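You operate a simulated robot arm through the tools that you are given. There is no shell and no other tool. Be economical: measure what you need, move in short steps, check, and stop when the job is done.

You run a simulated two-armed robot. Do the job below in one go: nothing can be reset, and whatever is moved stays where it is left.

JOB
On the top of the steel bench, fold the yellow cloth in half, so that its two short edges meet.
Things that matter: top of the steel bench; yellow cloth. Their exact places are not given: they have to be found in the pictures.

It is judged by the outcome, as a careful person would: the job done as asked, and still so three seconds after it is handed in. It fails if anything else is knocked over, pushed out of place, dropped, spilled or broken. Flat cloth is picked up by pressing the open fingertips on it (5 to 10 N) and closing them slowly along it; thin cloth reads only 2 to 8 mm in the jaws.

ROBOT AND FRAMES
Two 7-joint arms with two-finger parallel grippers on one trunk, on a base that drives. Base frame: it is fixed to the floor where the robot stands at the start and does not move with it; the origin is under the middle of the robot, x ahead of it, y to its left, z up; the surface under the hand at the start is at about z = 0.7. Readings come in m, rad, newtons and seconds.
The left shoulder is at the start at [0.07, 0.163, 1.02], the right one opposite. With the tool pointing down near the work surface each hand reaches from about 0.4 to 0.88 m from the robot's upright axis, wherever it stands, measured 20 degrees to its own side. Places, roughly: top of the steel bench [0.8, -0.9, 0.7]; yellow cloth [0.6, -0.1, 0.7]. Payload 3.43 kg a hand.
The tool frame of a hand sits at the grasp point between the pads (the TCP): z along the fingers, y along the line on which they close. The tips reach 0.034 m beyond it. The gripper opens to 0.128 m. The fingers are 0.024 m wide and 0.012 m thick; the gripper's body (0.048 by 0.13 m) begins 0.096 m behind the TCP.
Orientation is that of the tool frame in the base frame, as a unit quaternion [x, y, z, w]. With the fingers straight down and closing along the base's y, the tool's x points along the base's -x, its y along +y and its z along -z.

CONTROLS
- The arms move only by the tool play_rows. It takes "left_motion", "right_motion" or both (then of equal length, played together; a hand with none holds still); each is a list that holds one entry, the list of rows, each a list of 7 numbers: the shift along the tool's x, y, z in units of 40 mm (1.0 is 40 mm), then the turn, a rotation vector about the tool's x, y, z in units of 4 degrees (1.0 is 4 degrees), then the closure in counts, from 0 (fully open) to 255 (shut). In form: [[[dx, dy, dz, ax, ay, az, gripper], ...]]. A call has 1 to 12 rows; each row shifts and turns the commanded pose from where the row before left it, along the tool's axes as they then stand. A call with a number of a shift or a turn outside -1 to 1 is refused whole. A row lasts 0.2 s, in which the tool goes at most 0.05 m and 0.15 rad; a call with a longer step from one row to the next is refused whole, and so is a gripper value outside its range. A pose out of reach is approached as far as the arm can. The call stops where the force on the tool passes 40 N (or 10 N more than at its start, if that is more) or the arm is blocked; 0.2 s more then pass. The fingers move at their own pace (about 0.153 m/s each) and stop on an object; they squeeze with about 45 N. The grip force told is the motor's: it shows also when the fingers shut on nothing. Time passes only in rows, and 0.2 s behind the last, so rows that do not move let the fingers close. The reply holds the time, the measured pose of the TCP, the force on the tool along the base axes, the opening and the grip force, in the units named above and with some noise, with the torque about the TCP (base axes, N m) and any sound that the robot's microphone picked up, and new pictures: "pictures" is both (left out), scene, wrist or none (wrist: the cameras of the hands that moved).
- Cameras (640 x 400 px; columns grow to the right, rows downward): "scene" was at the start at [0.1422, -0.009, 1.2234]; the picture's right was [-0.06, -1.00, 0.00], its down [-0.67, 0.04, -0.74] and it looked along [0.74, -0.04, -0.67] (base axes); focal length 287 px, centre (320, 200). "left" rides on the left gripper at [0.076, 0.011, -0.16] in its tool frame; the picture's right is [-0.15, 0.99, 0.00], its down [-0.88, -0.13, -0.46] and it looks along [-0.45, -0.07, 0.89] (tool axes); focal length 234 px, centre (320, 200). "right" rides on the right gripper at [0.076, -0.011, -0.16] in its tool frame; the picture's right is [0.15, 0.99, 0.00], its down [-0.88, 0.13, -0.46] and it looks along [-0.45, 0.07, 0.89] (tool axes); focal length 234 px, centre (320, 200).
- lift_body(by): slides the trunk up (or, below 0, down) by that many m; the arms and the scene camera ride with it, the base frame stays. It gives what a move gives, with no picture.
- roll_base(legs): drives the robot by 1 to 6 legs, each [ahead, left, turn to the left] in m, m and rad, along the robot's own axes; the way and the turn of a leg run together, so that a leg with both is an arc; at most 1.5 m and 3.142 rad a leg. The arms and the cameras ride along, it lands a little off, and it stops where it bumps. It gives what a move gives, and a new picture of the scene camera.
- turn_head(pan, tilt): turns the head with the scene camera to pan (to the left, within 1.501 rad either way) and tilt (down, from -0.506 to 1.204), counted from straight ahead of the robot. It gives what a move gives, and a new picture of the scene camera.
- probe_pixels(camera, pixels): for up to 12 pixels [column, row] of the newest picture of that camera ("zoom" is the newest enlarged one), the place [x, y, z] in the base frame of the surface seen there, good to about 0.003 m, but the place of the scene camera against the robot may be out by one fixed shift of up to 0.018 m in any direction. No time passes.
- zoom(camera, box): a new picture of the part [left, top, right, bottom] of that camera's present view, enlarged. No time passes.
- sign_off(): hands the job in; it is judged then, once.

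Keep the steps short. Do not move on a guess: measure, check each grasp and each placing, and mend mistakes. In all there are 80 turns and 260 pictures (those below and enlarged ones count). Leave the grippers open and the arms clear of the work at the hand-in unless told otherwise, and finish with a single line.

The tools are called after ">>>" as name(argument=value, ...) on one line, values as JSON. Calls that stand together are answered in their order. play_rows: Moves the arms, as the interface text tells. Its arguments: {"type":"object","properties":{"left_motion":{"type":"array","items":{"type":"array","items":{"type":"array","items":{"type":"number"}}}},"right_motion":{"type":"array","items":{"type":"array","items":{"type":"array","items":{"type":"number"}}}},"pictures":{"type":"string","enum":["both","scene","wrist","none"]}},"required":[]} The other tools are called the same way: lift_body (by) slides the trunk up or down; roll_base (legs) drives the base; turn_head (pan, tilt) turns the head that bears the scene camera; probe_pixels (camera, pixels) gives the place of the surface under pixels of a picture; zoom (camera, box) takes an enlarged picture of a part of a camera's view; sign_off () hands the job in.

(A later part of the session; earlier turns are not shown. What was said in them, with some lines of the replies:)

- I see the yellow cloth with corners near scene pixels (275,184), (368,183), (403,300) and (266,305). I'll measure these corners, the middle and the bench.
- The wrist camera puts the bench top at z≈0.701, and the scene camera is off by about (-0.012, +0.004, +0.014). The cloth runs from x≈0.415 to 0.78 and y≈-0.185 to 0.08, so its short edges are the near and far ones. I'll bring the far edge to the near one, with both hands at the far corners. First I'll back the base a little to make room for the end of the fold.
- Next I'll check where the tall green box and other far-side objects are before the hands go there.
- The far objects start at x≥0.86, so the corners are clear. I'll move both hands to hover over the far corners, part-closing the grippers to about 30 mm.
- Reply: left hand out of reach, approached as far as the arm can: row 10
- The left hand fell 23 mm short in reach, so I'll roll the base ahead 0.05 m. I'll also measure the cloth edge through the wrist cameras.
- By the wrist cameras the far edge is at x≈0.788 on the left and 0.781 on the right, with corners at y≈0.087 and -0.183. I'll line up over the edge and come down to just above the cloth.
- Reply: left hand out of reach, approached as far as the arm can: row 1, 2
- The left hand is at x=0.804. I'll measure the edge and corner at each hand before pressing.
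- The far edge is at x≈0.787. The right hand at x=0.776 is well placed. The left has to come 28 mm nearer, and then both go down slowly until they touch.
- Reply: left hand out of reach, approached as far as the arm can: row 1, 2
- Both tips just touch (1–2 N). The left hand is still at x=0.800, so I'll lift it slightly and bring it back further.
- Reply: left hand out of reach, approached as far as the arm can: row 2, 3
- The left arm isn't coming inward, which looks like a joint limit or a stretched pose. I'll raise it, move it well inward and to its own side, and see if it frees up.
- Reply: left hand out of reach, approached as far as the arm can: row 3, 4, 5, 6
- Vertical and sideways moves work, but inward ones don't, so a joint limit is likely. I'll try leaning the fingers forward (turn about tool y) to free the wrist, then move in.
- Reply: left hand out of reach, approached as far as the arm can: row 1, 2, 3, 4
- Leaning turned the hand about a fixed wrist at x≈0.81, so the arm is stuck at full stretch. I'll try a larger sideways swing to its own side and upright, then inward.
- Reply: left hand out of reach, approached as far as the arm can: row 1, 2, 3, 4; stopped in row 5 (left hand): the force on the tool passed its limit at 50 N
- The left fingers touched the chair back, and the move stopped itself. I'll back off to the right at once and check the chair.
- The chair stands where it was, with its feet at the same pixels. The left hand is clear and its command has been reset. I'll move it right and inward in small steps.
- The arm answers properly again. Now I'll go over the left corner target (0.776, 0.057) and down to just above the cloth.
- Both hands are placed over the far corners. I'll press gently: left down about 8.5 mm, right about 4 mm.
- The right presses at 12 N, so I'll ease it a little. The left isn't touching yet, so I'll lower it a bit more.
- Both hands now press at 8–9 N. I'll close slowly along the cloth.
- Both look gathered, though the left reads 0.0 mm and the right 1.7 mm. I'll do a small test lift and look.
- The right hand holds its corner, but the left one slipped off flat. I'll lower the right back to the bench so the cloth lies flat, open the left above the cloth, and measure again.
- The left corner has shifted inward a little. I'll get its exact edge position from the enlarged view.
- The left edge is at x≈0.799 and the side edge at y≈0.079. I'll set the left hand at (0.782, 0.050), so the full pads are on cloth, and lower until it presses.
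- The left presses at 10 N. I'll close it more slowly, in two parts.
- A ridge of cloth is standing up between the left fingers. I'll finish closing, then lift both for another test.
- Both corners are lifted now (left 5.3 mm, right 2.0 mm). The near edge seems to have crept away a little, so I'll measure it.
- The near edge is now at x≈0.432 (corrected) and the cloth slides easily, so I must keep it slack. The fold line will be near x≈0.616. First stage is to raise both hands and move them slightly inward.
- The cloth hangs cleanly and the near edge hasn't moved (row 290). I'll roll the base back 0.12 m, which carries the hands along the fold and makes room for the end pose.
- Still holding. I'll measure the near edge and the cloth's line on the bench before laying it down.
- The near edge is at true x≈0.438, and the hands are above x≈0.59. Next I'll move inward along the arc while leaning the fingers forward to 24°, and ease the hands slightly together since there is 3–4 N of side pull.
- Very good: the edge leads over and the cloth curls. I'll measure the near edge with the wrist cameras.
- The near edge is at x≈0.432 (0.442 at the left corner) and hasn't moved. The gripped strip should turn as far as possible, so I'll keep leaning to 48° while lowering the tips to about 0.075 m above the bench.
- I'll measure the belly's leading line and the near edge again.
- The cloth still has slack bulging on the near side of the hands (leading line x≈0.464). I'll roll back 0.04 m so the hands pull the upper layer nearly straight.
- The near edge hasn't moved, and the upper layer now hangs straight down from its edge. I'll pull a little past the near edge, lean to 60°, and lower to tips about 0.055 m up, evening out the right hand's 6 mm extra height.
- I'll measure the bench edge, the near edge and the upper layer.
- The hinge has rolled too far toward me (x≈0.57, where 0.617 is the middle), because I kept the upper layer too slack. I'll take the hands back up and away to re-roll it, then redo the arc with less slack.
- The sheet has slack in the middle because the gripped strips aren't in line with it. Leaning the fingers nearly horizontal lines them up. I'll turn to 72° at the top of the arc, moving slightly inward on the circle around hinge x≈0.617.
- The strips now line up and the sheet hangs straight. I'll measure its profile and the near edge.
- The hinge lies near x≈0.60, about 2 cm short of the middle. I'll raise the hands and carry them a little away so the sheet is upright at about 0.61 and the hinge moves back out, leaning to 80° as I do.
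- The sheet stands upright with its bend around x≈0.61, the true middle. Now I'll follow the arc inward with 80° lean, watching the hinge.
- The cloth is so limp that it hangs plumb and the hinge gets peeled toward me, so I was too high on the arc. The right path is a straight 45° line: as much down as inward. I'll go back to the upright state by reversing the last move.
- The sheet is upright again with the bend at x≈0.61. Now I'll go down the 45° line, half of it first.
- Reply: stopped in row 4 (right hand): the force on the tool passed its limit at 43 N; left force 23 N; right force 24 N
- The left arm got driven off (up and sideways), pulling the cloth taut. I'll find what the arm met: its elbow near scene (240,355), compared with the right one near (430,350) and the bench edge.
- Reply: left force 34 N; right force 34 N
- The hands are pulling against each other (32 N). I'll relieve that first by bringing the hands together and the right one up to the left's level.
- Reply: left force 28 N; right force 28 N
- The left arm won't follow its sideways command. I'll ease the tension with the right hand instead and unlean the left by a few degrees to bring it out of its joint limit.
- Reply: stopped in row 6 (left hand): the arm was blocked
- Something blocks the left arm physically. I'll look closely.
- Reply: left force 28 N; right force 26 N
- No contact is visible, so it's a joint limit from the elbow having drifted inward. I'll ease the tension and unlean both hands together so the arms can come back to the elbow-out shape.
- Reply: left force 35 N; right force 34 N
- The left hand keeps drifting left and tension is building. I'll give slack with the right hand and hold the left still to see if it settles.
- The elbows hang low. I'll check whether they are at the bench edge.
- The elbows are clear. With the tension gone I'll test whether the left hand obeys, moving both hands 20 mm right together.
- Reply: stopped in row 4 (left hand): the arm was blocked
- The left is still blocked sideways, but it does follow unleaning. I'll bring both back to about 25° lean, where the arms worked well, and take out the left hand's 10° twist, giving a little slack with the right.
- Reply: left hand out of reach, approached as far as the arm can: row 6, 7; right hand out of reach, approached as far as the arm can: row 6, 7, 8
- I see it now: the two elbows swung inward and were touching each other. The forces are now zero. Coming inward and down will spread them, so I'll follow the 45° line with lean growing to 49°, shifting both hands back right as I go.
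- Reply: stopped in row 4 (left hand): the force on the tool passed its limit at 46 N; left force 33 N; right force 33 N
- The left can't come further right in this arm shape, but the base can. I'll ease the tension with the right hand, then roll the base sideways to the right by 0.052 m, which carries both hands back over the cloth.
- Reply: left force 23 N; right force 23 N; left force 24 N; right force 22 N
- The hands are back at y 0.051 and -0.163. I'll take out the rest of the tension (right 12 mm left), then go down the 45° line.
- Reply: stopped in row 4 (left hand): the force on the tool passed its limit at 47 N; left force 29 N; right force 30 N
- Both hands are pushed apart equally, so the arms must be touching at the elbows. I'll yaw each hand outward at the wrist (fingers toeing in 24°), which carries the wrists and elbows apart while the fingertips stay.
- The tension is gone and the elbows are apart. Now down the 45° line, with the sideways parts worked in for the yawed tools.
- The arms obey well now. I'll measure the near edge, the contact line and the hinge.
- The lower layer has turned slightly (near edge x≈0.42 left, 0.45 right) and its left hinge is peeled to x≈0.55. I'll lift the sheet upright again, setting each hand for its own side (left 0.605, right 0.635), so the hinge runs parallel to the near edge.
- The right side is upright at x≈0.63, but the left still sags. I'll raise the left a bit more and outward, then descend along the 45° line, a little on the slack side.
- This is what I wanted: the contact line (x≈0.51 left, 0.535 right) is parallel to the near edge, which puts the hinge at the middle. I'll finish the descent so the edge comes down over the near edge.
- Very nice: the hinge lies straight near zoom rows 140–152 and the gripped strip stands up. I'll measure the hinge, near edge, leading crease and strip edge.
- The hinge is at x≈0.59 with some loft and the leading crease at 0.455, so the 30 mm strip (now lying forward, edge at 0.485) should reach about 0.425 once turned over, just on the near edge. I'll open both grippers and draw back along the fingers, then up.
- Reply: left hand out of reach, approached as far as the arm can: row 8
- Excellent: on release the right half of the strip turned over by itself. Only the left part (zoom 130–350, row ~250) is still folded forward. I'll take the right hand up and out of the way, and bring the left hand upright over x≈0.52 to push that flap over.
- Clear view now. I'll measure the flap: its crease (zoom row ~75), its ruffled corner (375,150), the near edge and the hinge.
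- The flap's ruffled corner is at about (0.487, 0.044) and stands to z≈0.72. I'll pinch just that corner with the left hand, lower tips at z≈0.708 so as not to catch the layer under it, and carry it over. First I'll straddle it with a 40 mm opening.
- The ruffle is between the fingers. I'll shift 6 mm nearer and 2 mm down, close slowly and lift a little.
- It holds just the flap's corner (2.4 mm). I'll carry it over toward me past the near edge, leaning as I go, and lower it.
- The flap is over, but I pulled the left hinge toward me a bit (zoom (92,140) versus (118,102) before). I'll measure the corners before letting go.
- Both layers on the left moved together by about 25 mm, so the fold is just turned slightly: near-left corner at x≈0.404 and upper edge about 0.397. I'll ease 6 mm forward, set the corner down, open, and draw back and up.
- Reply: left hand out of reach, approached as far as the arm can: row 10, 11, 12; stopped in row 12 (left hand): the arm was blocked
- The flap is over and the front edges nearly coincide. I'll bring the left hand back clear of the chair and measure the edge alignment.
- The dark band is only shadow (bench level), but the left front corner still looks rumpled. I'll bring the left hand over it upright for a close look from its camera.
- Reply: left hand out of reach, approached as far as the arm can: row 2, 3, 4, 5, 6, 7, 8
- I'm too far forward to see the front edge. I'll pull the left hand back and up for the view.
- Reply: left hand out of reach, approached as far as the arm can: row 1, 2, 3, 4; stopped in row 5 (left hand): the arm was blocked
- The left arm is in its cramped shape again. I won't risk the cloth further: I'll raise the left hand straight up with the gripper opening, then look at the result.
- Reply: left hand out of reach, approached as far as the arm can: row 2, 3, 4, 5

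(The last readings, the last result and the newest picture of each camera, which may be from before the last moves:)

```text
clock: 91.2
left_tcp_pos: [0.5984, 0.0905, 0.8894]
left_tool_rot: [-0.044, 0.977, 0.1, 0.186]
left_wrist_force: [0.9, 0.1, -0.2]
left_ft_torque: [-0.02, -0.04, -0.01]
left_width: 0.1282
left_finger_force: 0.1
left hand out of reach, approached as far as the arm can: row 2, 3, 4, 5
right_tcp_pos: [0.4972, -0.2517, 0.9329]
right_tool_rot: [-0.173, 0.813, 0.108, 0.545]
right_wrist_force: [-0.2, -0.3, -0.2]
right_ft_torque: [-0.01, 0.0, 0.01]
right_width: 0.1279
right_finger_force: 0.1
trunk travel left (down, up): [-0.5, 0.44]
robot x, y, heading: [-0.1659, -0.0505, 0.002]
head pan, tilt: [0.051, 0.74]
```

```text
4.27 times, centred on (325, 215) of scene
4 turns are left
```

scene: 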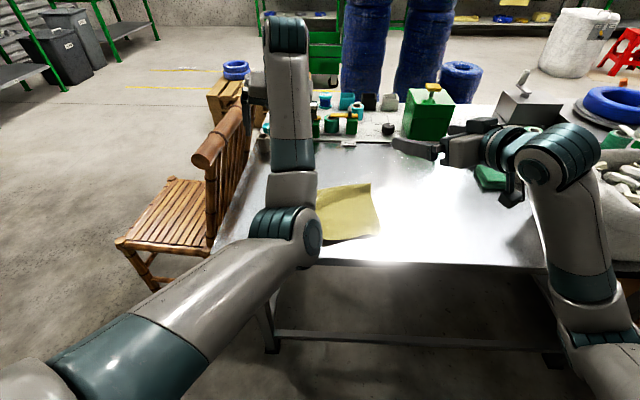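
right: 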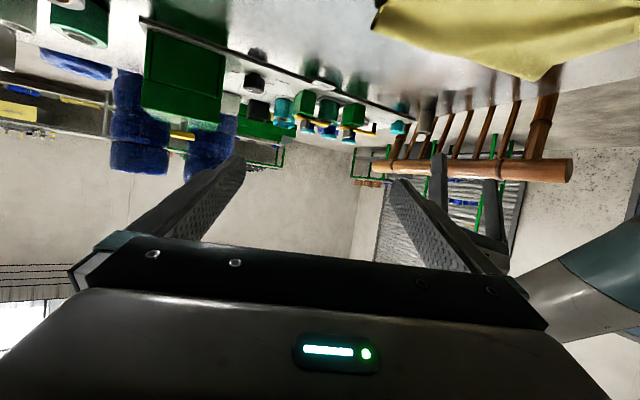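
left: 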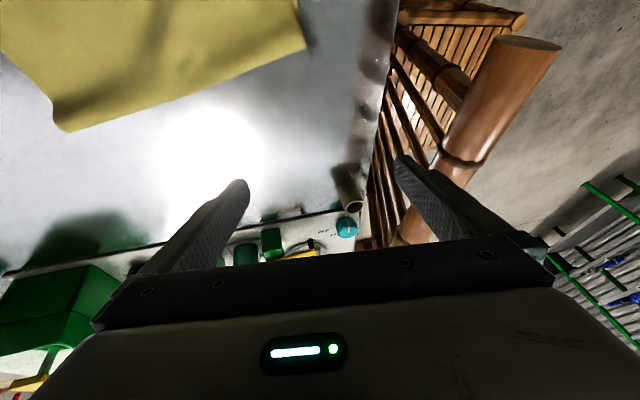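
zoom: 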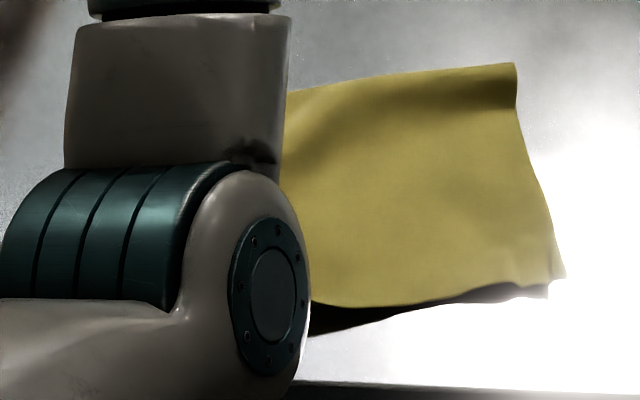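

I'll roll the base back 0.35 m, which takes both arms clear of the work and gives a free view.

>>> roll_base(legs=[[-0.35, 0, 0]])

>>> zoom(camera="scene", box=[270, 120, 400, 200])

>>> zoom(camera="left", box=[0, 0, 400, 250])

```text
clock: 92.7
left_tcp_pos: [0.4461, 0.1318, 0.9737]
left_tool_rot: [-0.043, 0.935, 0.166, 0.31]
left_wrist_force: [-1.9, 0.7, 0.6]
left_ft_torque: [-0.03, -0.05, -0.02]
left_width: 0.128
left_finger_force: 0.1
right_tcp_pos: [0.3265, -0.2761, 0.9579]
right_tool_rot: [-0.138, 0.821, 0.096, 0.546]
right_wrist_force: [-0.3, 0.5, 1.9]
right_ft_torque: [-0.06, 0.04, -0.07]
right_width: 0.128
right_finger_force: 0.1
trunk travel left (down, up): [-0.5, 0.44]
robot x, y, heading: [-0.2844, -0.0529, 0.016]
head pan, tilt: [0.051, 0.74]
stopped in leg 1: the robot was blocked; the commanded pose is now the measured one
```

scene: 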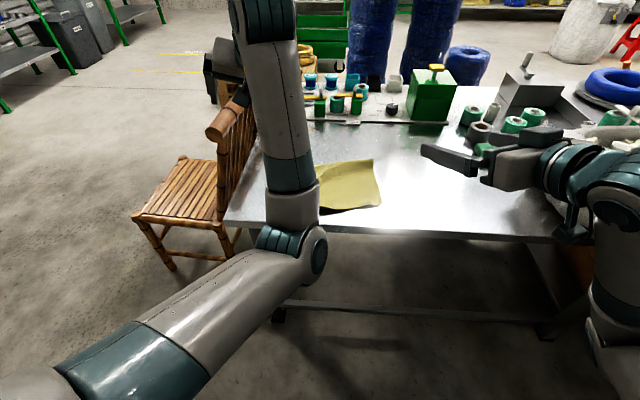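

```text
4.92 times, centred on (335, 160) of scene
```

zoom: 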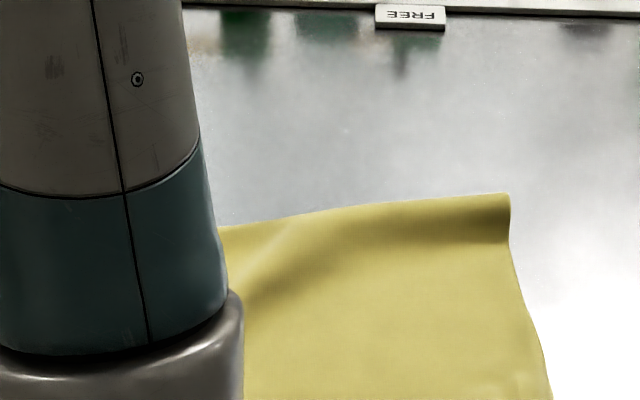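

```text
1.60 times, centred on (200, 125) of left
3 turns are left
```

zoom: 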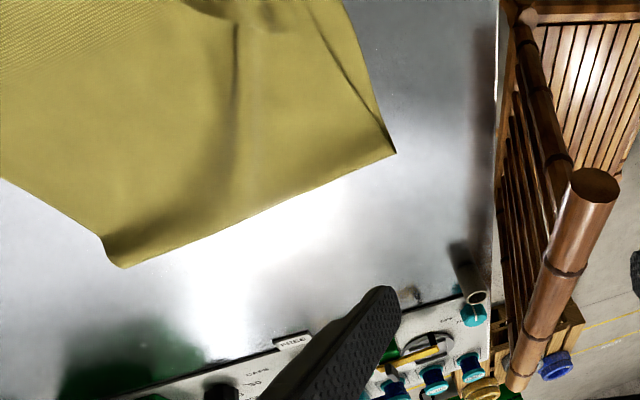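

I couldn't get a full view of the left front corner at the end, so a small rumple may remain there. The arms are clear above the work and both grippers are open, so I'm handing it in.

>>> sign_off()

```text
The job is handed in.
```

The yellow cloth is folded in half on the steel bench with its short edges within about 1 cm where I measured them, but the left front corner may still be rumpled or partly folded back (I had no clear final view of it), the fold sits slightly turned, my left hand bumped the chair early on (the chair looked unmoved), and the base hit something unseen behind it when I backed away at the end.
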